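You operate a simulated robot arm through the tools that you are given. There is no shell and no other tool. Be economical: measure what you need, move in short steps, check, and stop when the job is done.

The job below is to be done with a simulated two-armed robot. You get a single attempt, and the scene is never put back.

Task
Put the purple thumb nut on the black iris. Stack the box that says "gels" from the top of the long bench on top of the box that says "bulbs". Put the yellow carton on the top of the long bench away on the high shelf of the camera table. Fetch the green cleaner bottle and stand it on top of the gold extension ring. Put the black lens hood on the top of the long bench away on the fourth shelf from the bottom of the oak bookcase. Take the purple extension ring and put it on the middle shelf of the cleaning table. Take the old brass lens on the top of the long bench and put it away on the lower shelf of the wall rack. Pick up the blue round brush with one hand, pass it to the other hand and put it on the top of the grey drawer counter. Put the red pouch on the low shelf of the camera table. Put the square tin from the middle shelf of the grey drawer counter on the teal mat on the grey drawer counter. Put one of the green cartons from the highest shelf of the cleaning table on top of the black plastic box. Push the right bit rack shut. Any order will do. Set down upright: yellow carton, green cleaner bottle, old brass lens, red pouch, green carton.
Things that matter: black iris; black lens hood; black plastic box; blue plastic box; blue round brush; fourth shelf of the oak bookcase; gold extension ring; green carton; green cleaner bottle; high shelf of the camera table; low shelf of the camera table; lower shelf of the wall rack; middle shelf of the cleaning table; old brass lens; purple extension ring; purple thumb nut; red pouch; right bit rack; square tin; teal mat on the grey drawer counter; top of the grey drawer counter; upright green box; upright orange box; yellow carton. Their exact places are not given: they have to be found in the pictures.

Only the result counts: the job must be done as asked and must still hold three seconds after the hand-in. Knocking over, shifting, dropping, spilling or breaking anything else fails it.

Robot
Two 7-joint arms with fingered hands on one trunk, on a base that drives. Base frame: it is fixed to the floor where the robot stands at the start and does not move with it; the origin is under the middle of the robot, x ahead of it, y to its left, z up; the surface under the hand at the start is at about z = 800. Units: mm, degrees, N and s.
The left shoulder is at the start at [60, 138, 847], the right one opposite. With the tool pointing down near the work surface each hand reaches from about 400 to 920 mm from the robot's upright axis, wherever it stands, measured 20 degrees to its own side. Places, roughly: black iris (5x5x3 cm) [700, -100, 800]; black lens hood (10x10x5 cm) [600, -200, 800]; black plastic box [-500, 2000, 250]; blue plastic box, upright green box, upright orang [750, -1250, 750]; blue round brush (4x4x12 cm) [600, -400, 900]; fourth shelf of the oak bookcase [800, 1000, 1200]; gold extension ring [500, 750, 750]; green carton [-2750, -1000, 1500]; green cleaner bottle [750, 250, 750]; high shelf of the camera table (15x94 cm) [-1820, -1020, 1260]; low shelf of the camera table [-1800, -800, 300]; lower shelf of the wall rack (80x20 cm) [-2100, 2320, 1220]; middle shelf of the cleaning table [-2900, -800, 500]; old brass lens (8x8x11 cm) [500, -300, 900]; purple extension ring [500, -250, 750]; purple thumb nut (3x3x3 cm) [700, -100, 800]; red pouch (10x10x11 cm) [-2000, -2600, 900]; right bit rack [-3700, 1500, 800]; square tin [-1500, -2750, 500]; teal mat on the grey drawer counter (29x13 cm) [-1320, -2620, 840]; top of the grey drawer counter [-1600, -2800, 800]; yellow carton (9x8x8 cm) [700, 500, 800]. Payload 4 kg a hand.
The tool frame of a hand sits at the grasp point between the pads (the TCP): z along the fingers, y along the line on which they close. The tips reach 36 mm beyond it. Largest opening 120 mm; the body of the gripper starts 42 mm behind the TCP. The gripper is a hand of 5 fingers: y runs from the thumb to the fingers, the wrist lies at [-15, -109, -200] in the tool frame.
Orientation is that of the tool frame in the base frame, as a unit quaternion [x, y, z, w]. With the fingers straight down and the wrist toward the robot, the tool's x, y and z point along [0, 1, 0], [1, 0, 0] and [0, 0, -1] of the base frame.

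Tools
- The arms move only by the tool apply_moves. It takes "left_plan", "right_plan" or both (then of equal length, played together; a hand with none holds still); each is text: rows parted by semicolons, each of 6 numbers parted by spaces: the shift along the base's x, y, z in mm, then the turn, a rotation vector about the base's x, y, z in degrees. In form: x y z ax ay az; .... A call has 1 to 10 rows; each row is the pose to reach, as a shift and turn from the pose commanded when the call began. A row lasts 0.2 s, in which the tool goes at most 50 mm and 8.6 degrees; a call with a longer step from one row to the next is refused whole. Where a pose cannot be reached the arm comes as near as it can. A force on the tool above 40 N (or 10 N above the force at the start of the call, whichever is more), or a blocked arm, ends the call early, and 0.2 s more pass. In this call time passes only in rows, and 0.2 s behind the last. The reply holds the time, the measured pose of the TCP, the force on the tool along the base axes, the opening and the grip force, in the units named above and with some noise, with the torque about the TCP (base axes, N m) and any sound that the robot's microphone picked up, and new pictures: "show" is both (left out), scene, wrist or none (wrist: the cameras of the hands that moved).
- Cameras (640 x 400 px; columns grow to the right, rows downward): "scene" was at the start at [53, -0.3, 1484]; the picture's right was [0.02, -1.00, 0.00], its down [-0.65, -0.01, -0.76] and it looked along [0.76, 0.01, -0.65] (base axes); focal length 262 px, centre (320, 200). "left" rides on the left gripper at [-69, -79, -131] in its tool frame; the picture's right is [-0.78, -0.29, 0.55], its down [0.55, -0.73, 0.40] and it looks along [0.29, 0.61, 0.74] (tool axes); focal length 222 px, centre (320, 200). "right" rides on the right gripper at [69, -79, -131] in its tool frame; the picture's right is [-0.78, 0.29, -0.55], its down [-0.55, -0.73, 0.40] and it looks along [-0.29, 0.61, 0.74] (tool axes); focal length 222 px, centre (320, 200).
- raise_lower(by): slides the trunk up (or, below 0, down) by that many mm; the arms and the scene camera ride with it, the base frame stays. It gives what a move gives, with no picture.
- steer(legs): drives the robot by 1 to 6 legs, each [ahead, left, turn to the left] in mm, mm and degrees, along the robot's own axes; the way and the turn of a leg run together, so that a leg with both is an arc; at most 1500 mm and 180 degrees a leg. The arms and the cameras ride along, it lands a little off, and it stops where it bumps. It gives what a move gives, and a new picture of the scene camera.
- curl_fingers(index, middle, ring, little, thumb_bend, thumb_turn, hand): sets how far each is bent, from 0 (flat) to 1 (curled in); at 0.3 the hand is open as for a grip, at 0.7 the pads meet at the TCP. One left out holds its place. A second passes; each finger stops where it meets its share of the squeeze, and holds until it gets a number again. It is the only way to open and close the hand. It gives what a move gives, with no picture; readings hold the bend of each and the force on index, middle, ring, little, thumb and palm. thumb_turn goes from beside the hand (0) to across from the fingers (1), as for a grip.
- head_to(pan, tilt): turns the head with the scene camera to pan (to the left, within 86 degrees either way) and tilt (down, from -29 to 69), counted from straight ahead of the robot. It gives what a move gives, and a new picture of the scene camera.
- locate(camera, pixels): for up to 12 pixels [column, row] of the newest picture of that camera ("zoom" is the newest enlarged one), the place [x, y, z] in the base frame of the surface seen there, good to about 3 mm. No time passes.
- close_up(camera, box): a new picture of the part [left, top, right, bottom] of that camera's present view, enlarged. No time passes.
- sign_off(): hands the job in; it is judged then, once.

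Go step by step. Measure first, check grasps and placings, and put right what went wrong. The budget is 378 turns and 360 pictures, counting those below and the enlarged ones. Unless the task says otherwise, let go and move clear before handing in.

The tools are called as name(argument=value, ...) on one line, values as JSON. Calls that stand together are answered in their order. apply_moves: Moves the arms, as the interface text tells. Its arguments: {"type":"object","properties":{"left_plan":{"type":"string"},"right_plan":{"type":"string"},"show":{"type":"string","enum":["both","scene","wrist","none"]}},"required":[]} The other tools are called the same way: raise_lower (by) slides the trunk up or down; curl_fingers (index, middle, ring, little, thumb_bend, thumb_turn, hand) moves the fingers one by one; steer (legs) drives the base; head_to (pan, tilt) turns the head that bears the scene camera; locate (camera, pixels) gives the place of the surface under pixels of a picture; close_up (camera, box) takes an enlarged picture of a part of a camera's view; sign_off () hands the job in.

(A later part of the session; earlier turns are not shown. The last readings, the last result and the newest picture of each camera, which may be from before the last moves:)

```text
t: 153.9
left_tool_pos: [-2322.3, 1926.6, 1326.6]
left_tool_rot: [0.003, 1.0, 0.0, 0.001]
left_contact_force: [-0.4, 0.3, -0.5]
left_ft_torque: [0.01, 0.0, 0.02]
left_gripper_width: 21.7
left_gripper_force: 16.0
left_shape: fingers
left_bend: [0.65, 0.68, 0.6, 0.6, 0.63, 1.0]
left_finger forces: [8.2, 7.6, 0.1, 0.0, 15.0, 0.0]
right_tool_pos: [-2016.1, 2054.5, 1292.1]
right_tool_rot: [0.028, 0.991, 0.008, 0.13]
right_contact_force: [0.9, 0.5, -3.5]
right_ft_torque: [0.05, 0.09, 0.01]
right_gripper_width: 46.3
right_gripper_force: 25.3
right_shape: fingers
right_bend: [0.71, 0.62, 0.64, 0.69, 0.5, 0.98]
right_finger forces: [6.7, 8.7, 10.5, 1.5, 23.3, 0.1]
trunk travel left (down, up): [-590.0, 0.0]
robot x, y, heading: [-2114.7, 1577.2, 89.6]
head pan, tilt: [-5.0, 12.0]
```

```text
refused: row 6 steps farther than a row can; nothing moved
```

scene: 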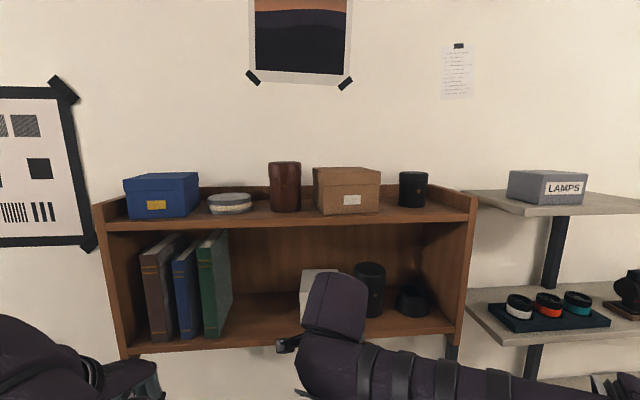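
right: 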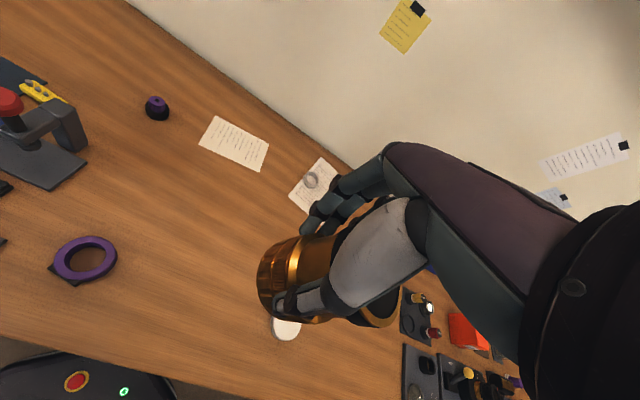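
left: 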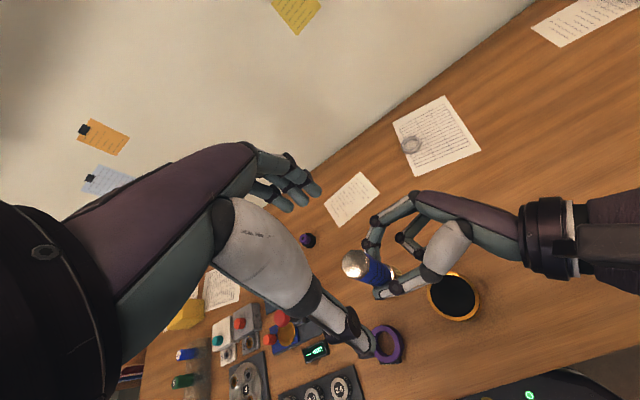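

apply_moves(right_plan="0 45 12 0 0 0; 0 90 24 0 0 0; -45 95 24 0 0 0; -92 95 24 0 0 0; -139 95 24 0 0 0; -187 95 24 0 0 0", left_plan="-10 -20 0 0 0 0; -20 -40 0 0 0 0; -30 -60 0 0 0 0; -40 -80 0 0 0 0; -50 -90 0 0 0 0; -60 -90 0 0 0 0", show="both")

```text
t: 155.3
left_tool_pos: [-2384.7, 1837.6, 1323.8]
left_tool_rot: [0.003, 1.0, 0.001, 0.0]
left_contact_force: [0.2, 0.3, -1.2]
left_ft_torque: [0.0, 0.0, 0.0]
left_gripper_width: 21.6
left_gripper_force: 15.5
left_shape: fingers
left_bend: [0.65, 0.68, 0.6, 0.6, 0.63, 1.0]
left_finger forces: [8.3, 7.6, 0.0, 0.0, 15.0, 0.1]
right_tool_pos: [-2204.1, 2148.1, 1314.4]
right_tool_rot: [0.029, 0.991, 0.008, 0.131]
right_contact_force: [-0.9, 0.3, -3.5]
right_ft_torque: [0.08, 0.08, -0.05]
right_gripper_width: 45.8
right_gripper_force: 25.1
right_shape: fingers
right_bend: [0.71, 0.62, 0.64, 0.69, 0.5, 0.98]
right_finger forces: [6.3, 8.6, 10.6, 1.6, 22.8, 0.0]
trunk travel left (down, up): [-590.0, 0.0]
robot x, y, heading: [-2115.7, 1575.6, 89.5]
head pan, tilt: [-5.0, 12.0]
```

scene: 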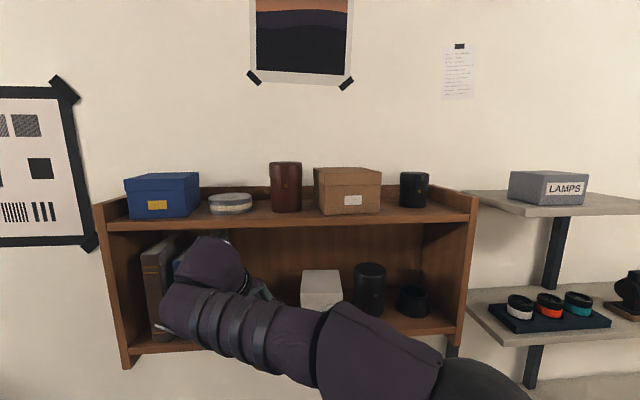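
right: 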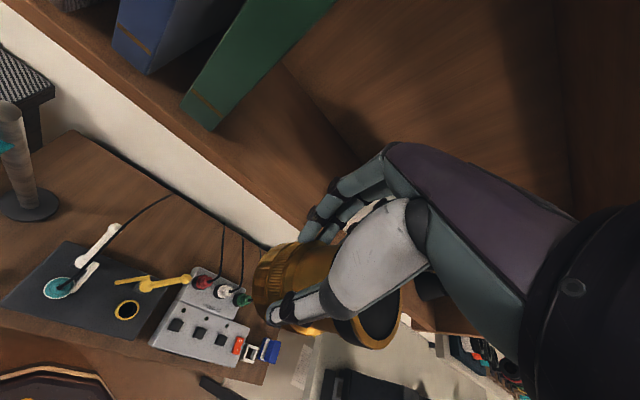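
left: 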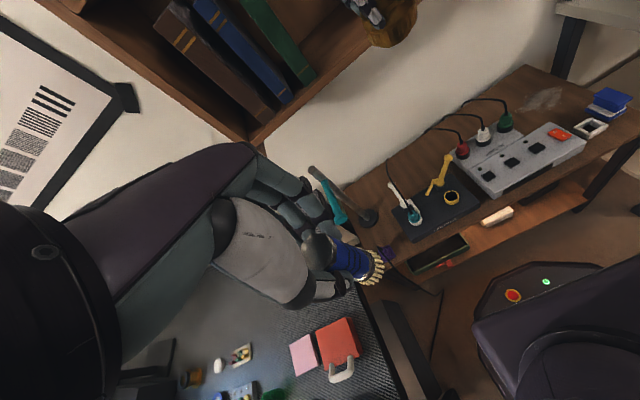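

apply_moves(right_plan="0 40 0 0 0 0; 0 80 0 0 0 0; 0 117 0 0 0 0", show="both")

```text
t: 156.1
left_tool_pos: [-2381.4, 1838.1, 1324.4]
left_tool_rot: [0.003, 1.0, -0.001, 0.0]
left_contact_force: [0.1, 0.6, -1.4]
left_ft_torque: [0.0, 0.01, -0.02]
left_gripper_width: 21.7
left_gripper_force: 15.9
left_shape: fingers
left_bend: [0.65, 0.68, 0.6, 0.6, 0.63, 1.0]
left_finger forces: [8.2, 7.8, 0.0, 0.0, 15.0, 0.0]
right_tool_pos: [-2203.4, 2267.3, 1313.9]
right_tool_rot: [0.028, 0.991, 0.007, 0.132]
right_contact_force: [0.0, 0.1, -3.6]
right_ft_torque: [0.03, 0.08, -0.02]
right_gripper_width: 45.8
right_gripper_force: 24.4
right_shape: fingers
right_bend: [0.71, 0.62, 0.64, 0.69, 0.5, 0.98]
right_finger forces: [6.1, 8.6, 10.3, 1.6, 22.0, 0.0]
trunk travel left (down, up): [-590.0, 0.0]
robot x, y, heading: [-2113.8, 1578.0, 89.9]
head pan, tilt: [-5.0, 12.0]
```

scene: 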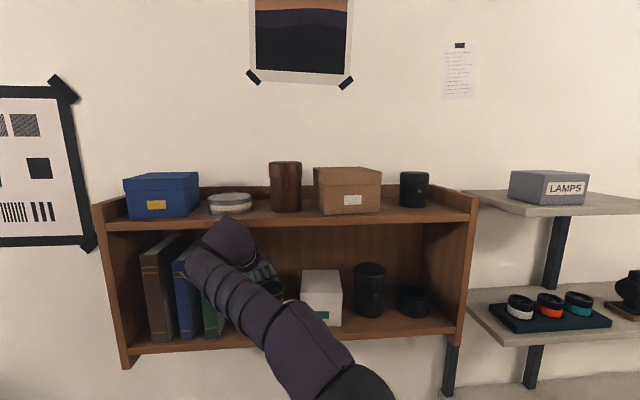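
right: 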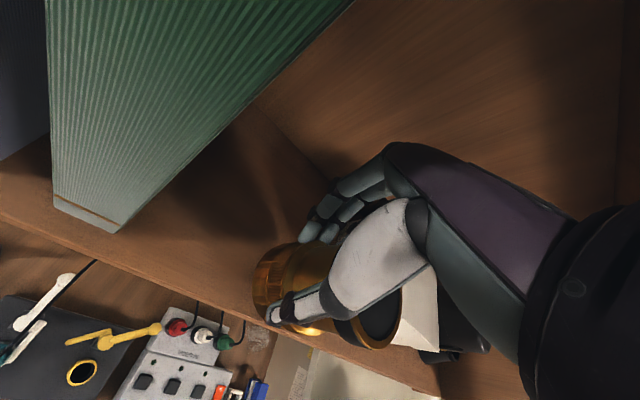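

Inside with no contact. Lower to contact.

apply_moves(right_plan="0 0 -4 0 0 0; 0 0 -7 0 0 0; 0 0 -10 0 0 0; 0 0 -12 0 0 0; 0 0 -14 0 0 0", show="none")

close_up(camera="right", box=[220, 200, 440, 370])

locate(camera="zoom", pixels=[[150, 210], [130, 160], [180, 270], [100, 260], [150, 300], [470, 300], [440, 330], [480, 260]])

```text
t: 157.3
left_tool_pos: [-2381.6, 1837.5, 1324.5]
left_tool_rot: [0.003, 1.0, 0.0, 0.0]
left_contact_force: [-0.6, 0.4, -1.2]
left_ft_torque: [-0.01, -0.03, 0.01]
left_gripper_width: 21.7
left_gripper_force: 15.1
left_shape: fingers
left_bend: [0.65, 0.68, 0.6, 0.6, 0.63, 1.0]
left_finger forces: [8.3, 7.7, 0.1, 0.0, 15.0, 0.1]
right_tool_pos: [-2204.2, 2267.0, 1301.7]
right_tool_rot: [0.028, 0.991, 0.007, 0.129]
right_contact_force: [-0.2, -0.3, -3.8]
right_ft_torque: [0.09, 0.14, -0.01]
right_gripper_width: 45.7
right_gripper_force: 24.7
right_shape: fingers
right_bend: [0.71, 0.62, 0.64, 0.69, 0.5, 0.98]
right_finger forces: [6.1, 8.5, 10.4, 1.5, 21.9, 0.0]
trunk travel left (down, up): [-590.0, 0.0]
robot x, y, heading: [-2116.2, 1575.6, 89.8]
head pan, tilt: [-5.0, 12.0]
```

```text
2.35 times, centred on (330, 285) of right
```

zoom: 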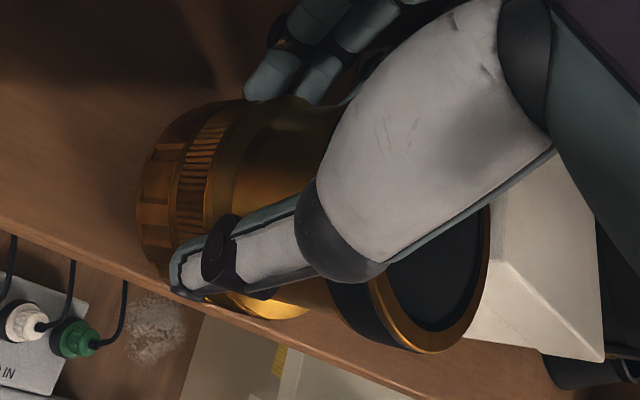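

```text
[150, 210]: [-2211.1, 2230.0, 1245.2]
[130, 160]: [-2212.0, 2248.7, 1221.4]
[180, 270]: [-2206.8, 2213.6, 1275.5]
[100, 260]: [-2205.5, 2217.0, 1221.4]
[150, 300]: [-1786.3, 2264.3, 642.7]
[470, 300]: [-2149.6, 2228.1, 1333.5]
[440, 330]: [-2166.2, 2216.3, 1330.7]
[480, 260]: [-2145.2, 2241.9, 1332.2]
```

Top at 1332, so the base is just at the shelf. I push 6 mm deeper and lower to contact.

apply_moves(right_plan="0 3 3 0 0 0; 0 7 3 0 0 0; 0 7 -1 0 0 0; 0 7 -3 0 0 0; 0 7 -5 0 0 0", show="none")

```text
t: 158.5
left_tool_pos: [-2382.3, 1836.7, 1325.1]
left_tool_rot: [0.002, 1.0, 0.0, 0.001]
left_contact_force: [0.1, 0.1, -0.2]
left_ft_torque: [0.0, -0.01, -0.01]
left_gripper_width: 21.8
left_gripper_force: 15.8
left_shape: fingers
left_bend: [0.65, 0.68, 0.6, 0.6, 0.63, 1.0]
left_finger forces: [8.4, 7.7, 0.1, 0.0, 15.0, 0.0]
right_tool_pos: [-2202.4, 2272.7, 1299.1]
right_tool_rot: [0.028, 0.991, 0.01, 0.13]
right_contact_force: [-3.1, 4.2, 9.5]
right_ft_torque: [-0.12, -0.01, -0.01]
right_gripper_width: 46.1
right_gripper_force: 27.2
right_shape: fingers
right_bend: [0.71, 0.62, 0.64, 0.69, 0.5, 0.98]
right_finger forces: [6.7, 8.9, 12.5, 1.8, 23.8, 0.0]
trunk travel left (down, up): [-590.0, 0.0]
robot x, y, heading: [-2118.7, 1577.7, 89.6]
head pan, tilt: [-5.0, 12.0]
```

Contact (9.5 N). Release gently.

curl_fingers(hand="right", index=0.5, middle=0.5, ring=0.5, little=0.5, thumb_bend=0.42)

curl_fingers(hand="right", index=0.3, middle=0.3, ring=0.3, little=0.3, thumb_bend=0.3)

close_up(camera="right", box=[180, 140, 440, 380])

close_up(camera="scene", box=[100, 190, 360, 370])

```text
t: 159.5
left_tool_pos: [-2381.4, 1837.4, 1324.2]
left_tool_rot: [0.002, 1.0, -0.001, 0.0]
left_contact_force: [0.1, -0.5, -1.0]
left_ft_torque: [-0.01, 0.0, 0.0]
left_gripper_width: 21.7
left_gripper_force: 15.2
left_shape: fingers
left_bend: [0.65, 0.68, 0.6, 0.6, 0.63, 1.0]
left_finger forces: [8.3, 7.7, 0.0, 0.1, 15.0, 0.1]
right_tool_pos: [-2201.5, 2273.9, 1297.8]
right_tool_rot: [0.029, 0.991, 0.007, 0.13]
right_contact_force: [0.0, 0.0, -0.1]
right_ft_torque: [0.03, 0.04, -0.02]
right_gripper_width: 72.1
right_gripper_force: 0.5
right_shape: fingers
right_bend: [0.5, 0.5, 0.5, 0.5, 0.42, 0.99]
right_finger forces: [0.0, 0.0, 0.0, 0.1, 0.3, 0.1]
trunk travel left (down, up): [-590.0, 0.0]
robot x, y, heading: [-2119.8, 1578.4, 89.3]
head pan, tilt: [-5.0, 12.0]
```

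```text
t: 160.5
left_tool_pos: [-2382.2, 1837.6, 1324.8]
left_tool_rot: [0.002, 1.0, 0.0, 0.0]
left_contact_force: [-0.3, 0.2, -0.7]
left_ft_torque: [0.0, 0.0, 0.0]
left_gripper_width: 21.6
left_gripper_force: 15.5
left_shape: fingers
left_bend: [0.65, 0.68, 0.6, 0.6, 0.63, 1.0]
left_finger forces: [8.3, 7.6, 0.0, 0.1, 15.0, 0.0]
right_tool_pos: [-2202.6, 2273.8, 1297.4]
right_tool_rot: [0.028, 0.991, 0.008, 0.13]
right_contact_force: [-0.5, -0.6, 0.2]
right_ft_torque: [0.0, 0.01, 0.01]
right_gripper_width: 118.9
right_gripper_force: 0.2
right_shape: fingers
right_bend: [0.3, 0.3, 0.3, 0.3, 0.3, 0.97]
right_finger forces: [0.0, 0.1, 0.0, 0.0, 0.0, 0.1]
trunk travel left (down, up): [-590.0, 0.0]
robot x, y, heading: [-2119.0, 1575.9, 89.9]
head pan, tilt: [-5.0, 12.0]
```

```text
1.67 times, centred on (310, 260) of right
```

zoom: 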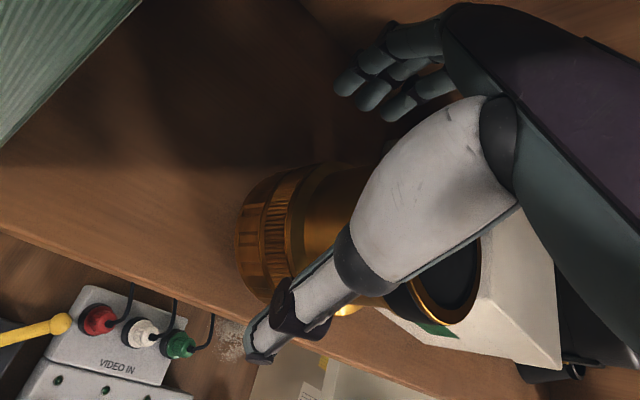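

```text
2.22 times, centred on (230, 280) of scene
```

zoom: 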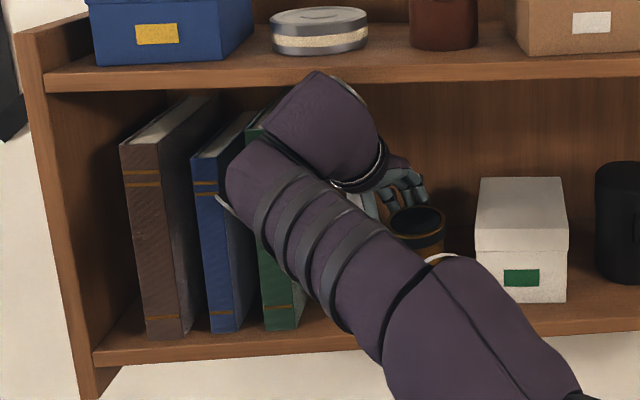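

The lens stands upright. Withdraw: back 30 mm while rising, then up, then out.

apply_moves(right_plan="0 -14 6 0 0 0; 0 -28 14 0 0 0; 0 -31 38 0 0 0; 0 -33 62 0 0 0; 0 -35 82 0 0 0", show="wrist")

```text
t: 161.8
left_tool_pos: [-2381.0, 1835.3, 1324.7]
left_tool_rot: [0.003, 1.0, 0.0, 0.0]
left_contact_force: [-1.1, -0.5, -0.4]
left_ft_torque: [0.01, -0.02, 0.02]
left_gripper_width: 21.8
left_gripper_force: 15.3
left_shape: fingers
left_bend: [0.65, 0.68, 0.6, 0.6, 0.63, 1.0]
left_finger forces: [8.2, 7.7, 0.0, 0.0, 15.0, 0.0]
right_tool_pos: [-2205.0, 2239.1, 1371.5]
right_tool_rot: [0.028, 0.991, -0.001, 0.133]
right_contact_force: [5.1, -7.1, -9.9]
right_ft_torque: [1.28, 0.58, 0.33]
right_gripper_width: 118.7
right_gripper_force: 0.1
right_shape: fingers
right_bend: [0.3, 0.3, 0.3, 0.3, 0.3, 0.97]
right_finger forces: [0.1, 0.1, 0.1, 0.0, 0.1, 0.1]
trunk travel left (down, up): [-590.0, 0.0]
robot x, y, heading: [-2114.4, 1578.4, 89.9]
head pan, tilt: [-5.0, 12.0]
stopped in row 5 (right hand): the force on the tool passed its limit at 45 N (the readings are from after the stop); the commanded pose is now the measured one
```

right: 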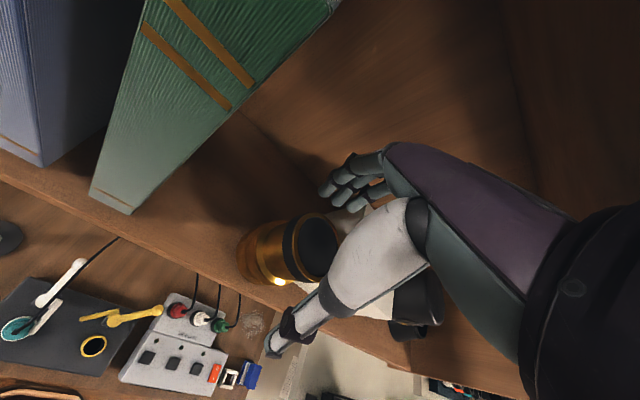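

The hand brushed the upper board at 45 N; fingertips are level with the lens top. I ease down 2 mm, pitch the fingers up 8° (lowers the wrist), then back out.

apply_moves(right_plan="0 0 -2 4 0 0; 0 -2 -2 8 0 0; 0 -4 0 12 0 0; 0 -4 2 16 0 0", show="wrist")

close_up(camera="scene", box=[100, 190, 360, 370])

```text
t: 162.8
left_tool_pos: [-2381.6, 1836.5, 1323.5]
left_tool_rot: [0.003, 1.0, 0.0, 0.0]
left_contact_force: [-0.3, -0.4, -0.7]
left_ft_torque: [-0.01, 0.01, -0.01]
left_gripper_width: 21.7
left_gripper_force: 15.2
left_shape: fingers
left_bend: [0.65, 0.68, 0.6, 0.6, 0.63, 1.0]
left_finger forces: [8.3, 7.7, 0.0, 0.1, 15.0, 0.0]
right_tool_pos: [-2203.2, 2235.2, 1374.3]
right_tool_rot: [0.045, 0.981, 0.14, 0.127]
right_contact_force: [0.0, 0.6, 0.3]
right_ft_torque: [0.0, 0.01, 0.02]
right_gripper_width: 118.8
right_gripper_force: 0.0
right_shape: fingers
right_bend: [0.3, 0.3, 0.3, 0.3, 0.3, 0.97]
right_finger forces: [0.1, 0.0, 0.1, 0.1, 0.0, 0.0]
trunk travel left (down, up): [-590.0, 0.0]
robot x, y, heading: [-2112.2, 1573.6, 89.7]
head pan, tilt: [-5.0, 12.0]
```

right: 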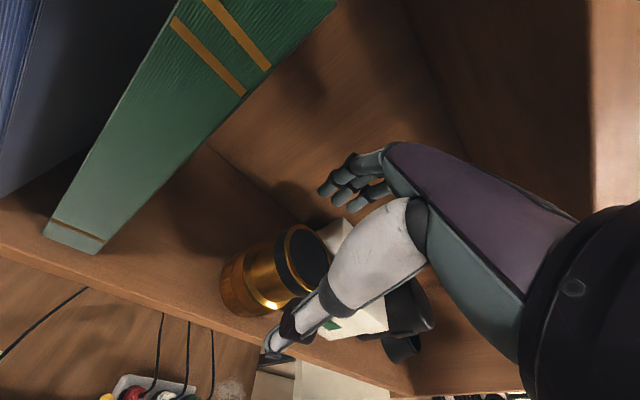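

```text
2.22 times, centred on (230, 280) of scene
```

zoom: 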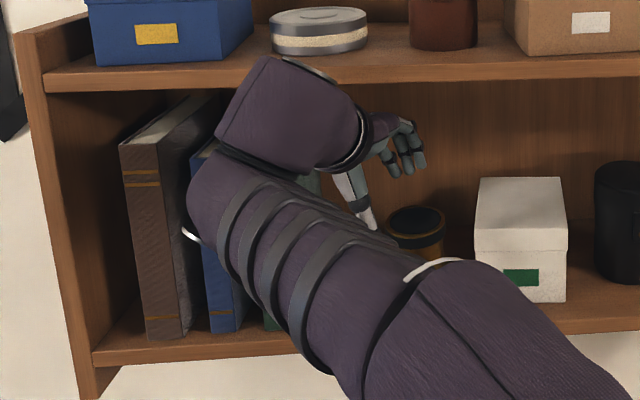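

Free now, fingertips above the lens top. Back out.

apply_moves(right_plan="0 -35 0 16 0 0; 0 -35 0 16 0 0", show="none")

```text
refused: row 1 steps farther than a row can; nothing moved
```

apply_moves(right_plan="0 -35 0 0 0 0; 0 -75 0 0 0 0; 0 -120 0 0 0 0; 0 -165 0 0 0 0; 0 -205 0 -8 0 0; 0 -245 0 -16 0 0", show="scene")

close_up(camera="scene", box=[160, 210, 400, 370])

```text
t: 164.2
left_tool_pos: [-2381.9, 1838.4, 1323.4]
left_tool_rot: [0.003, 1.0, 0.001, -0.001]
left_contact_force: [-0.2, -0.4, -0.3]
left_ft_torque: [0.0, 0.0, 0.01]
left_gripper_width: 21.6
left_gripper_force: 15.6
left_shape: fingers
left_bend: [0.65, 0.68, 0.6, 0.6, 0.63, 1.0]
left_finger forces: [8.3, 7.7, 0.1, 0.0, 14.9, 0.1]
right_tool_pos: [-2201.3, 1988.9, 1371.5]
right_tool_rot: [0.027, 0.991, 0.001, 0.132]
right_contact_force: [1.1, 0.1, 0.5]
right_ft_torque: [0.02, 0.0, -0.03]
right_gripper_width: 119.1
right_gripper_force: 0.1
right_shape: fingers
right_bend: [0.3, 0.3, 0.3, 0.3, 0.3, 0.97]
right_finger forces: [0.0, 0.1, 0.1, 0.1, 0.0, 0.0]
trunk travel left (down, up): [-590.0, 0.0]
robot x, y, heading: [-2114.2, 1573.6, 89.6]
head pan, tilt: [-5.0, 12.0]
```

scene: 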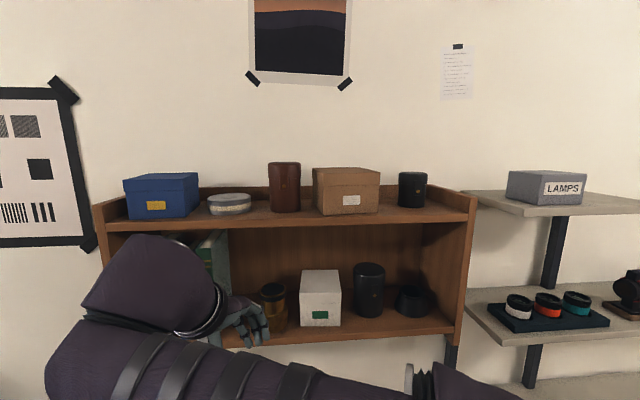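

```text
2.50 times, centred on (280, 290) of scene
```

zoom: 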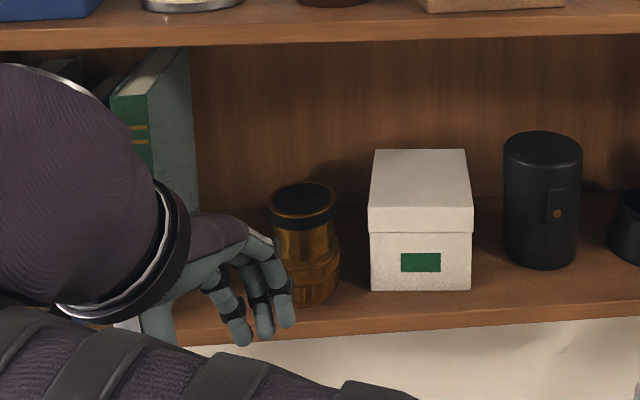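

The lens stands on the lower shelf. Separate the arms, then go and look at the bit racks.

apply_moves(right_plan="40 -20 -10 0 7.5 0; 80 -40 -20 0 15 0; 125 -60 -30 0 15 0; 170 -80 -40 0 15 0", show="none")

steer(legs=[[-900, 0, 0], [0, 500, 45]])

head_to(pan=0, tilt=22)

```text
refused: row 3 steps farther than a row can; nothing moved
```

```text
t: 171.6
left_tool_pos: [-2955.4, 469.0, 1324.1]
left_tool_rot: [-0.387, 0.922, 0.0, 0.0]
left_contact_force: [0.5, -1.0, 0.5]
left_ft_torque: [0.03, 0.0, -0.02]
left_gripper_width: 21.4
left_gripper_force: 15.8
left_shape: fingers
left_bend: [0.65, 0.68, 0.6, 0.6, 0.63, 1.0]
left_finger forces: [8.1, 7.6, 0.0, 0.0, 15.0, 0.1]
right_tool_pos: [-2940.6, 703.9, 1369.5]
right_tool_rot: [-0.362, 0.923, 0.053, 0.122]
right_contact_force: [-0.5, -0.3, 0.2]
right_ft_torque: [0.02, 0.01, -0.01]
right_gripper_width: 119.1
right_gripper_force: 0.0
right_shape: fingers
right_bend: [0.3, 0.3, 0.3, 0.3, 0.3, 0.97]
right_finger forces: [0.0, 0.0, 0.0, 0.1, 0.1, 0.0]
trunk travel left (down, up): [-590.0, 0.0]
robot x, y, heading: [-2585.7, 479.2, 135.5]
head pan, tilt: [-5.0, 12.0]
```

scene: 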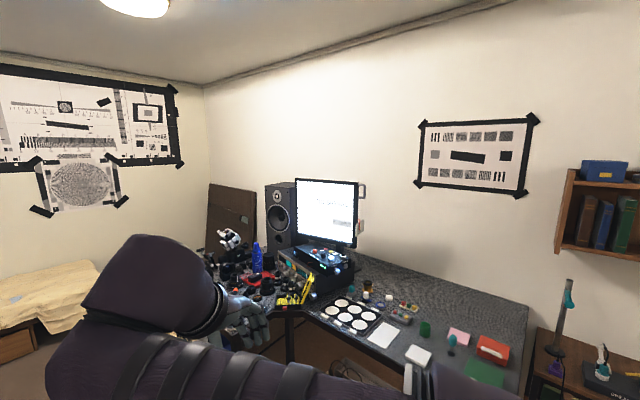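

```text
t: 172.3
left_tool_pos: [-2955.1, 469.5, 1324.9]
left_tool_rot: [-0.388, 0.921, 0.0, 0.0]
left_contact_force: [-0.5, 0.5, -0.8]
left_ft_torque: [0.02, -0.02, 0.02]
left_gripper_width: 21.7
left_gripper_force: 15.6
left_shape: fingers
left_bend: [0.65, 0.68, 0.6, 0.6, 0.63, 1.0]
left_finger forces: [8.1, 7.7, 0.0, 0.0, 14.8, 0.0]
right_tool_pos: [-2941.3, 704.9, 1371.0]
right_tool_rot: [-0.362, 0.923, 0.053, 0.121]
right_contact_force: [0.4, -1.1, -0.3]
right_ft_torque: [0.0, 0.05, -0.01]
right_gripper_width: 119.2
right_gripper_force: 0.0
right_shape: fingers
right_bend: [0.3, 0.3, 0.3, 0.3, 0.3, 0.97]
right_finger forces: [0.0, 0.0, 0.1, 0.0, 0.0, 0.0]
trunk travel left (down, up): [-590.0, 0.0]
robot x, y, heading: [-2586.1, 482.7, 135.7]
head pan, tilt: [0.0, 22.0]
```

scene: 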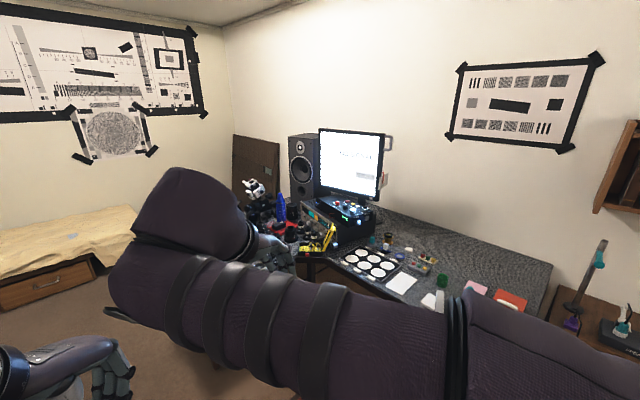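

apply_moves(right_plan="32 32 0 -5.4 5.2 0; 64 64 0 -10.75 10.45 0; 96 96 0 -10.75 10.45 0; 128 128 0 -10.75 10.45 0; 160 160 0 -10.75 10.45 0; 192 192 0 -10.75 10.45 0; 222 222 0 -10.75 10.45 0", show="scene")

close_up(camera="scene", box=[180, 150, 500, 350])

```text
t: 173.9
left_tool_pos: [-2955.1, 470.1, 1324.8]
left_tool_rot: [-0.388, 0.922, 0.0, 0.0]
left_contact_force: [-0.1, -0.7, -1.0]
left_ft_torque: [-0.01, 0.01, -0.01]
left_gripper_width: 21.7
left_gripper_force: 15.2
left_shape: fingers
left_bend: [0.65, 0.68, 0.6, 0.6, 0.63, 1.0]
left_finger forces: [8.1, 7.6, 0.1, 0.0, 15.0, 0.0]
right_tool_pos: [-2723.4, 927.4, 1369.0]
right_tool_rot: [-0.365, 0.931, -0.002, 0.004]
right_contact_force: [0.3, -0.5, 1.1]
right_ft_torque: [-0.01, 0.01, 0.02]
right_gripper_width: 119.0
right_gripper_force: 0.2
right_shape: fingers
right_bend: [0.3, 0.3, 0.3, 0.3, 0.3, 0.97]
right_finger forces: [0.1, 0.1, 0.1, 0.0, 0.0, 0.1]
trunk travel left (down, up): [-590.0, 0.0]
robot x, y, heading: [-2586.1, 478.1, 135.5]
head pan, tilt: [0.0, 22.0]
```

scene: 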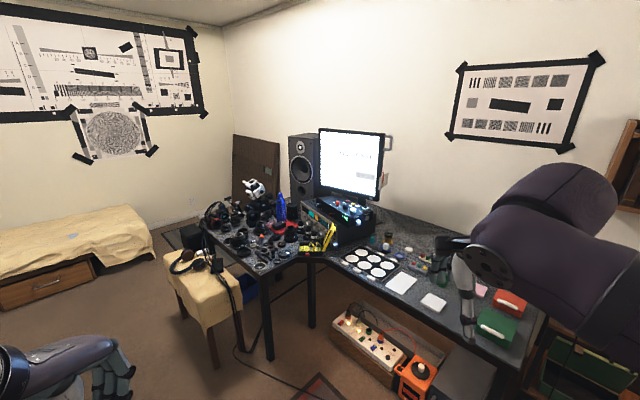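

```text
2.00 times, centred on (340, 250) of scene
```

zoom: 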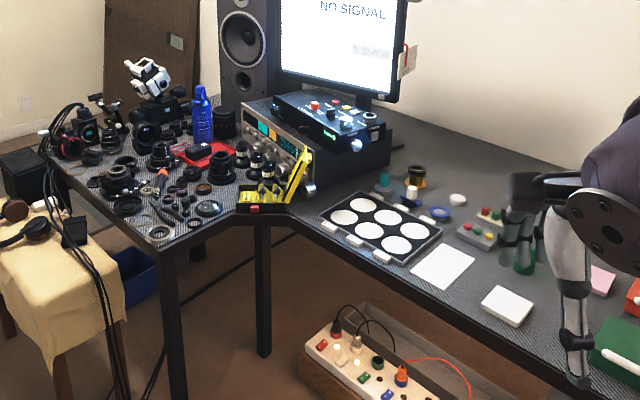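

close_up(camera="scene", box=[285, 210, 345, 265])

locate(camera="zoom", pixels=[[230, 240], [330, 150], [400, 130], [350, 200], [280, 270], [420, 90], [300, 250], [150, 230]])

```text
7.27 times, centred on (315, 238) of scene
```

zoom: 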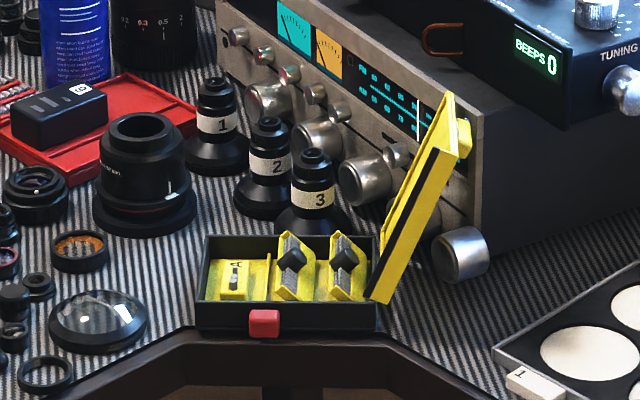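

```text
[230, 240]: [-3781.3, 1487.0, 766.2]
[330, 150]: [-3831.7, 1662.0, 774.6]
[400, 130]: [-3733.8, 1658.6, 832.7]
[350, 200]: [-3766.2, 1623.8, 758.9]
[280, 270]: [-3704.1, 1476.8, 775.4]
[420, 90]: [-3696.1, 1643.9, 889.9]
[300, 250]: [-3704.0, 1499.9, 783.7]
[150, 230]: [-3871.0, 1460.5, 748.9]
```

The case with the open yellow lid holds two small flip-up racks. Measure its surroundings, then move closer.

locate(camera="scene", pixels=[[237, 275], [215, 325], [180, 270], [262, 275], [309, 262], [345, 272], [400, 310], [352, 330], [430, 375], [210, 365]])

locate(camera="zoom", pixels=[[205, 245], [375, 245], [200, 325], [375, 325], [345, 240], [345, 255], [333, 290], [360, 290], [293, 255], [262, 322], [385, 290], [445, 110]])

```text
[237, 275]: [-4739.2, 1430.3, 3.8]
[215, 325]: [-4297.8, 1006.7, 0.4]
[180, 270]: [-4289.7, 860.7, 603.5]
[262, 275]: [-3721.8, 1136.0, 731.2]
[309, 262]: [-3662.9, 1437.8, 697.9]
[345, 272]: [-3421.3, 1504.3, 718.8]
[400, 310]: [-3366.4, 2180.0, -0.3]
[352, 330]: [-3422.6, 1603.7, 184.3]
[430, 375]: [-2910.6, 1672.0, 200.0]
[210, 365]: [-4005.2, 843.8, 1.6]
```

```text
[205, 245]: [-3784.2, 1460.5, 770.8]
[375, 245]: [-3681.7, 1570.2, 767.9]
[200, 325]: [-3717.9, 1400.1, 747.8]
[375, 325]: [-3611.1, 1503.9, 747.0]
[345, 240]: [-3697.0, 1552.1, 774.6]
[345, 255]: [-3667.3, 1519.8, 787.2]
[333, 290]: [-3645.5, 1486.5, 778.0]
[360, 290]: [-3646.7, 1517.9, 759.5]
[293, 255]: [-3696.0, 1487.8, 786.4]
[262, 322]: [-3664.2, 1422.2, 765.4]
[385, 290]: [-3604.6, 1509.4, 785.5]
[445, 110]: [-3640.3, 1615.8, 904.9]
```

steer(legs=[[760, 0, 0]])

head_to(pan=0, tilt=50)

```text
t: 178.1
left_tool_pos: [-3507.6, 1015.3, 1325.0]
left_tool_rot: [-0.386, 0.923, 0.0, 0.0]
left_contact_force: [0.9, -0.5, -0.4]
left_ft_torque: [-0.01, -0.03, 0.0]
left_gripper_width: 21.7
left_gripper_force: 15.7
left_shape: fingers
left_bend: [0.65, 0.68, 0.6, 0.6, 0.63, 1.0]
left_finger forces: [8.2, 7.5, 0.0, 0.0, 15.0, 0.0]
right_tool_pos: [-3274.4, 1469.2, 1370.9]
right_tool_rot: [-0.363, 0.932, -0.001, 0.003]
right_contact_force: [0.0, 0.7, -0.4]
right_ft_torque: [0.02, 0.01, 0.0]
right_gripper_width: 118.9
right_gripper_force: 0.1
right_shape: fingers
right_bend: [0.3, 0.3, 0.3, 0.3, 0.3, 0.97]
right_finger forces: [0.0, 0.0, 0.0, 0.1, 0.0, 0.0]
trunk travel left (down, up): [-590.0, 0.0]
robot x, y, heading: [-3133.8, 1024.0, 135.4]
head pan, tilt: [0.0, 22.0]
```

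scene: 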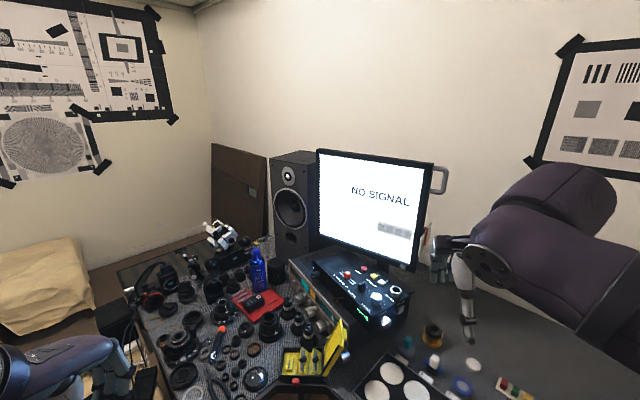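

```text
t: 179.0
left_tool_pos: [-3507.8, 1013.6, 1324.8]
left_tool_rot: [-0.385, 0.923, 0.0, 0.0]
left_contact_force: [-0.6, 0.1, -0.3]
left_ft_torque: [-0.01, 0.0, 0.01]
left_gripper_width: 21.8
left_gripper_force: 15.7
left_shape: fingers
left_bend: [0.65, 0.68, 0.6, 0.6, 0.63, 1.0]
left_finger forces: [8.2, 7.6, 0.0, 0.0, 15.0, 0.0]
right_tool_pos: [-3272.7, 1469.2, 1370.1]
right_tool_rot: [-0.363, 0.932, -0.001, 0.003]
right_contact_force: [-0.2, -0.1, 0.2]
right_ft_torque: [0.01, 0.03, -0.02]
right_gripper_width: 119.0
right_gripper_force: 0.0
right_shape: fingers
right_bend: [0.3, 0.3, 0.3, 0.3, 0.3, 0.97]
right_finger forces: [0.0, 0.1, 0.1, 0.1, 0.0, 0.0]
trunk travel left (down, up): [-590.0, 0.0]
robot x, y, heading: [-3138.1, 1024.8, 135.2]
head pan, tilt: [0.0, 50.0]
```

scene: 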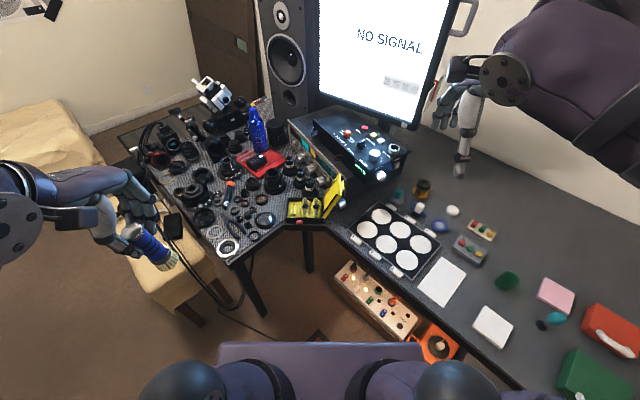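

close_up(camera="scene", box=[275, 160, 355, 235])

```text
5.33 times, centred on (315, 198) of scene
```

zoom: 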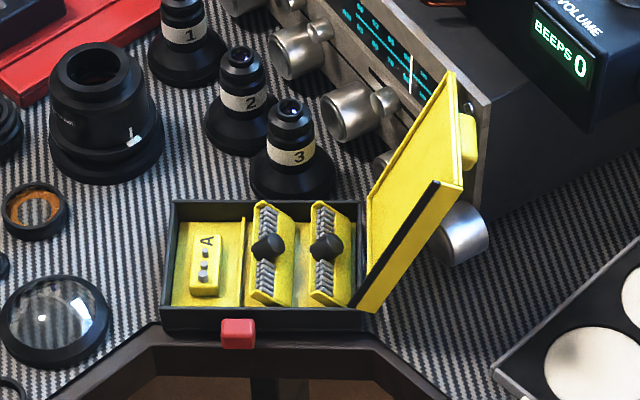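

close_up(camera="scene", box=[298, 190, 342, 225])

locate(camera="zoom", pixels=[[335, 95], [380, 115], [335, 290], [370, 300], [300, 280], [345, 190], [400, 200], [340, 250], [305, 230], [385, 280], [350, 150], [290, 150]])

```text
11.43 times, centred on (320, 208) of scene
```

zoom: 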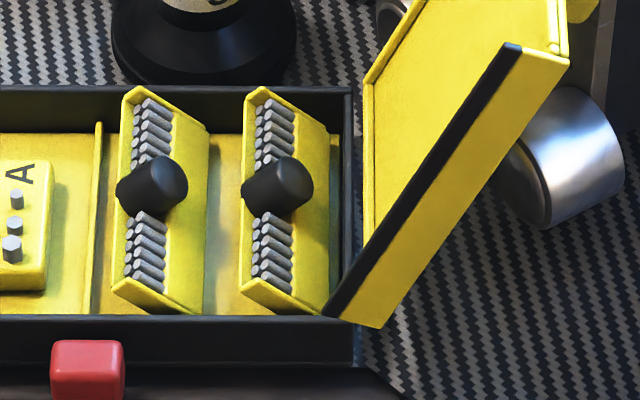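

```text
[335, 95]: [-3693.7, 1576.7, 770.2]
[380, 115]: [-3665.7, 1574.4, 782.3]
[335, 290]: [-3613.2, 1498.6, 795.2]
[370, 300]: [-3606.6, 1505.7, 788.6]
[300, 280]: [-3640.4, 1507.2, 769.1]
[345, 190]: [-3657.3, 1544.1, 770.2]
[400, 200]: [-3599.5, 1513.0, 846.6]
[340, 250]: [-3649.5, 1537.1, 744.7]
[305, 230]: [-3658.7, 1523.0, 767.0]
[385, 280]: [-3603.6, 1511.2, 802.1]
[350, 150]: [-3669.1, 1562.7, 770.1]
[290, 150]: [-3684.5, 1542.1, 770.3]
```

locate(camera="zoom", pixels=[[262, 92], [247, 140], [270, 140], [270, 250], [245, 275], [290, 300], [325, 140], [322, 295], [250, 190], [280, 175], [305, 180], [220, 220]])

locate(camera="zoom", pixels=[[300, 130], [300, 250], [315, 220], [285, 260], [140, 90], [150, 190], [180, 180], [190, 250], [220, 160], [230, 290], [30, 170], [40, 280]])

```text
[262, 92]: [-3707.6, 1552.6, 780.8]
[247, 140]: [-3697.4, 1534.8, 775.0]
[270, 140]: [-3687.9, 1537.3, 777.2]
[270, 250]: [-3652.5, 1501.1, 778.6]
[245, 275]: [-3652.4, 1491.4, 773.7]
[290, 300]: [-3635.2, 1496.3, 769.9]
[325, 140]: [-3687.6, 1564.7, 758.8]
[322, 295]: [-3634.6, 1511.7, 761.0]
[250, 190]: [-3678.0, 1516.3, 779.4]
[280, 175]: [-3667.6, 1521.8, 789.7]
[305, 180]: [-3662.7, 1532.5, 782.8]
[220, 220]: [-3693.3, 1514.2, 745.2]
```

```text
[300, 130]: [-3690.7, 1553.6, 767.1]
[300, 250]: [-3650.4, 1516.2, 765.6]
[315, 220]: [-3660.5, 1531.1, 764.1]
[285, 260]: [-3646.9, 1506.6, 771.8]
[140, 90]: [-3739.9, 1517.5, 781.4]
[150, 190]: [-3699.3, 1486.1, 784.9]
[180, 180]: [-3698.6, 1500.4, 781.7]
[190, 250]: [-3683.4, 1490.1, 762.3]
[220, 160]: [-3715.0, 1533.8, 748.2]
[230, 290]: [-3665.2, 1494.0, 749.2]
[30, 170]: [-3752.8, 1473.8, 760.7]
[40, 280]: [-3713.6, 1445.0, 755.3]
```

The right rack is tilted up about its right edge (left edge ~778, right edge ~760); pressing its knob at (-3667,1522,790) down closes it. The lid stands on the right, so I use the right index finger with the hand rolled away from the lid.

curl_fingers(hand="right", index=0.3, middle=1, ring=1, little=1, thumb_bend=0.3, thumb_turn=0)

apply_moves(right_plan="-44 1 0 5 -5.5 0; -88 2 0 10 -11 0; -132 3 0 15 -16.5 0; -176 4 0 20.3 -22.1 0; -220 5 0 20.3 -22.1 0; -264 6 0 20.3 -22.1 0; -308 7 0 20.3 -22.1 0; -354 8 0 20.3 -22.1 0; -354 8 -48 20.3 -22.1 0; -354 8 -96 20.3 -22.1 0", show="both")

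```text
t: 180.0
left_tool_pos: [-3508.1, 1012.8, 1323.7]
left_tool_rot: [-0.385, 0.923, 0.0, 0.001]
left_contact_force: [-0.3, 0.3, -0.6]
left_ft_torque: [0.01, -0.02, 0.0]
left_gripper_width: 21.7
left_gripper_force: 15.0
left_shape: fingers
left_bend: [0.65, 0.68, 0.6, 0.6, 0.63, 1.0]
left_finger forces: [8.2, 7.6, 0.1, 0.0, 15.0, 0.1]
right_tool_pos: [-3274.7, 1470.3, 1371.3]
right_tool_rot: [-0.363, 0.932, 0.0, 0.003]
right_contact_force: [-0.5, 0.3, -0.4]
right_ft_torque: [0.0, -0.02, 0.07]
right_gripper_width: 168.5
right_gripper_force: 0.1
right_shape: fingers
right_bend: [0.3, 1.0, 1.0, 1.0, 0.3, 0.0]
right_finger forces: [0.1, 0.0, 0.1, 0.0, 0.0, 0.1]
trunk travel left (down, up): [-590.0, 0.0]
robot x, y, heading: [-3135.2, 1024.3, 135.3]
head pan, tilt: [0.0, 50.0]
```

```text
t: 182.2
left_tool_pos: [-3508.5, 1014.9, 1324.2]
left_tool_rot: [-0.386, 0.923, -0.001, 0.0]
left_contact_force: [-1.0, 0.4, -0.6]
left_ft_torque: [0.01, -0.04, 0.0]
left_gripper_width: 21.7
left_gripper_force: 15.2
left_shape: fingers
left_bend: [0.65, 0.68, 0.6, 0.6, 0.63, 1.0]
left_finger forces: [8.2, 7.7, 0.0, 0.0, 15.0, 0.0]
right_tool_pos: [-3630.2, 1478.0, 1275.9]
right_tool_rot: [-0.351, 0.899, 0.093, 0.244]
right_contact_force: [-0.4, -0.1, 0.4]
right_ft_torque: [0.02, 0.0, -0.01]
right_gripper_width: 168.3
right_gripper_force: 0.0
right_shape: fingers
right_bend: [0.3, 1.0, 1.0, 1.0, 0.3, 0.0]
right_finger forces: [0.0, 0.0, 0.0, 0.1, 0.0, 0.0]
trunk travel left (down, up): [-590.0, 0.0]
robot x, y, heading: [-3133.7, 1021.5, 135.6]
head pan, tilt: [0.0, 50.0]
```

scene: 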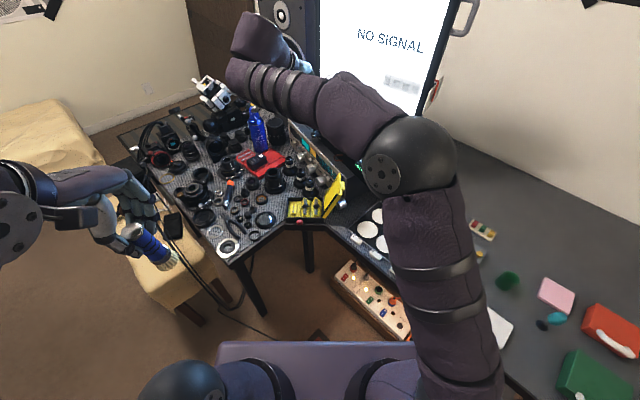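
right: 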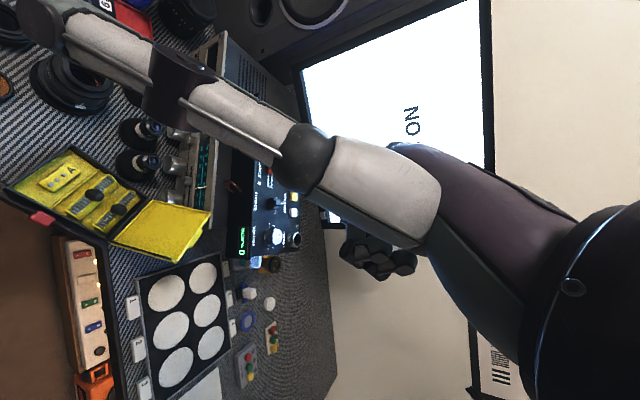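

The thumb sticks out sideways; fold it across the palm.

curl_fingers(hand="right", thumb_bend=0.55, thumb_turn=1)

apply_moves(right_plan="0 0 -50 0 0 0; 0 0 -100 0 0 0; 0 0 -150 0 0 0; 0 0 -200 0 0 0; 0 0 -250 0 0 0; 0 0 -300 0 0 0; 0 0 -335 0 0 0", show="both")

```text
t: 183.2
left_tool_pos: [-3507.5, 1013.2, 1324.5]
left_tool_rot: [-0.386, 0.923, 0.0, 0.0]
left_contact_force: [-0.7, -0.8, -0.6]
left_ft_torque: [0.02, 0.02, -0.01]
left_gripper_width: 21.8
left_gripper_force: 15.4
left_shape: fingers
left_bend: [0.65, 0.68, 0.6, 0.6, 0.63, 1.0]
left_finger forces: [8.2, 7.5, 0.0, 0.0, 14.9, 0.0]
right_tool_pos: [-3628.1, 1480.4, 1275.9]
right_tool_rot: [-0.35, 0.9, 0.093, 0.243]
right_contact_force: [-0.4, -0.5, 0.3]
right_ft_torque: [0.0, 0.02, -0.03]
right_gripper_width: 82.7
right_gripper_force: 0.1
right_shape: fingers
right_bend: [0.3, 1.0, 1.0, 1.0, 0.55, 1.0]
right_finger forces: [0.1, 0.0, 0.0, 0.0, 0.0, 0.1]
trunk travel left (down, up): [-590.0, 0.0]
robot x, y, heading: [-3138.3, 1026.3, 135.2]
head pan, tilt: [0.0, 50.0]
```

```text
t: 184.8
left_tool_pos: [-3507.3, 1013.8, 1324.7]
left_tool_rot: [-0.385, 0.923, 0.0, 0.0]
left_contact_force: [-0.4, -0.6, -0.1]
left_ft_torque: [-0.02, 0.01, -0.02]
left_gripper_width: 21.4
left_gripper_force: 15.4
left_shape: fingers
left_bend: [0.65, 0.68, 0.6, 0.6, 0.63, 1.0]
left_finger forces: [8.2, 7.5, 0.0, 0.1, 14.9, 0.0]
right_tool_pos: [-3630.0, 1480.3, 935.4]
right_tool_rot: [-0.35, 0.899, 0.093, 0.245]
right_contact_force: [-0.9, -0.6, 0.5]
right_ft_torque: [0.04, 0.01, -0.02]
right_gripper_width: 82.6
right_gripper_force: 0.0
right_shape: fingers
right_bend: [0.3, 1.0, 1.0, 1.0, 0.55, 1.0]
right_finger forces: [0.0, 0.0, 0.2, 0.2, 0.1, 0.0]
trunk travel left (down, up): [-590.0, 0.0]
robot x, y, heading: [-3139.8, 1019.2, 135.4]
head pan, tilt: [0.0, 50.0]
```

scene: 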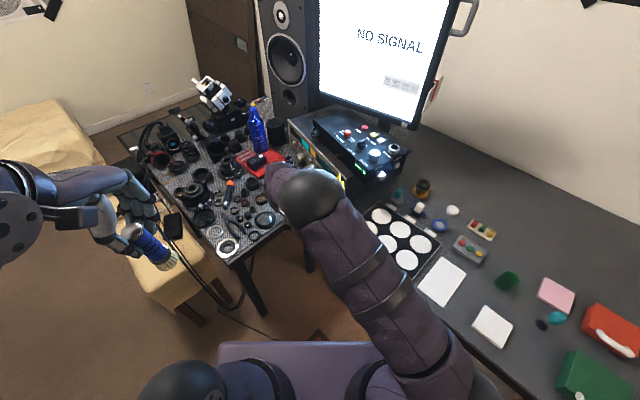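
right: 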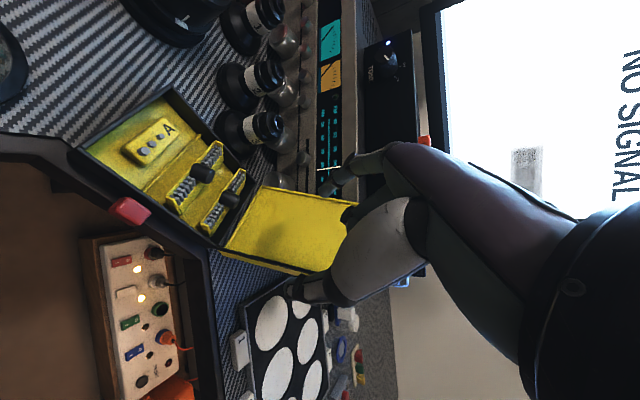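

locate(camera="right", pixels=[[330, 188], [337, 182], [345, 215], [298, 290], [230, 198], [345, 195], [222, 235], [250, 190]])

close_up(camera="right", box=[150, 100, 410, 320])

```text
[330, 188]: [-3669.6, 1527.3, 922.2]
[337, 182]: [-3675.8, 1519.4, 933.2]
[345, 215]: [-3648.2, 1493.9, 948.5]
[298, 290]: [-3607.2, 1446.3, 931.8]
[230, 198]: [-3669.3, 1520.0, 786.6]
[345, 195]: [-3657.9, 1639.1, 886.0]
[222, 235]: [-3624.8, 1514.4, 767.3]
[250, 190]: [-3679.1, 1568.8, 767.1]
```

```text
1.82 times, centred on (280, 210) of right
```

zoom: 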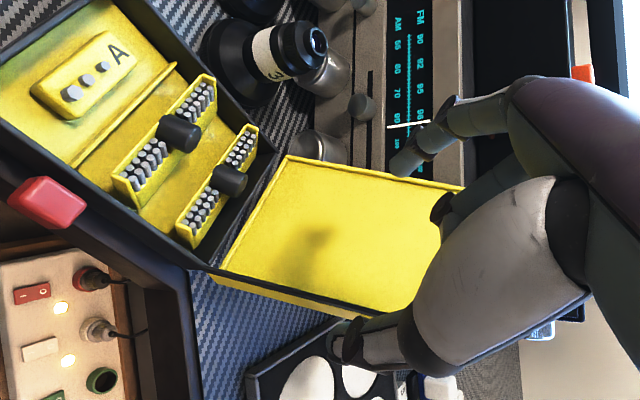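

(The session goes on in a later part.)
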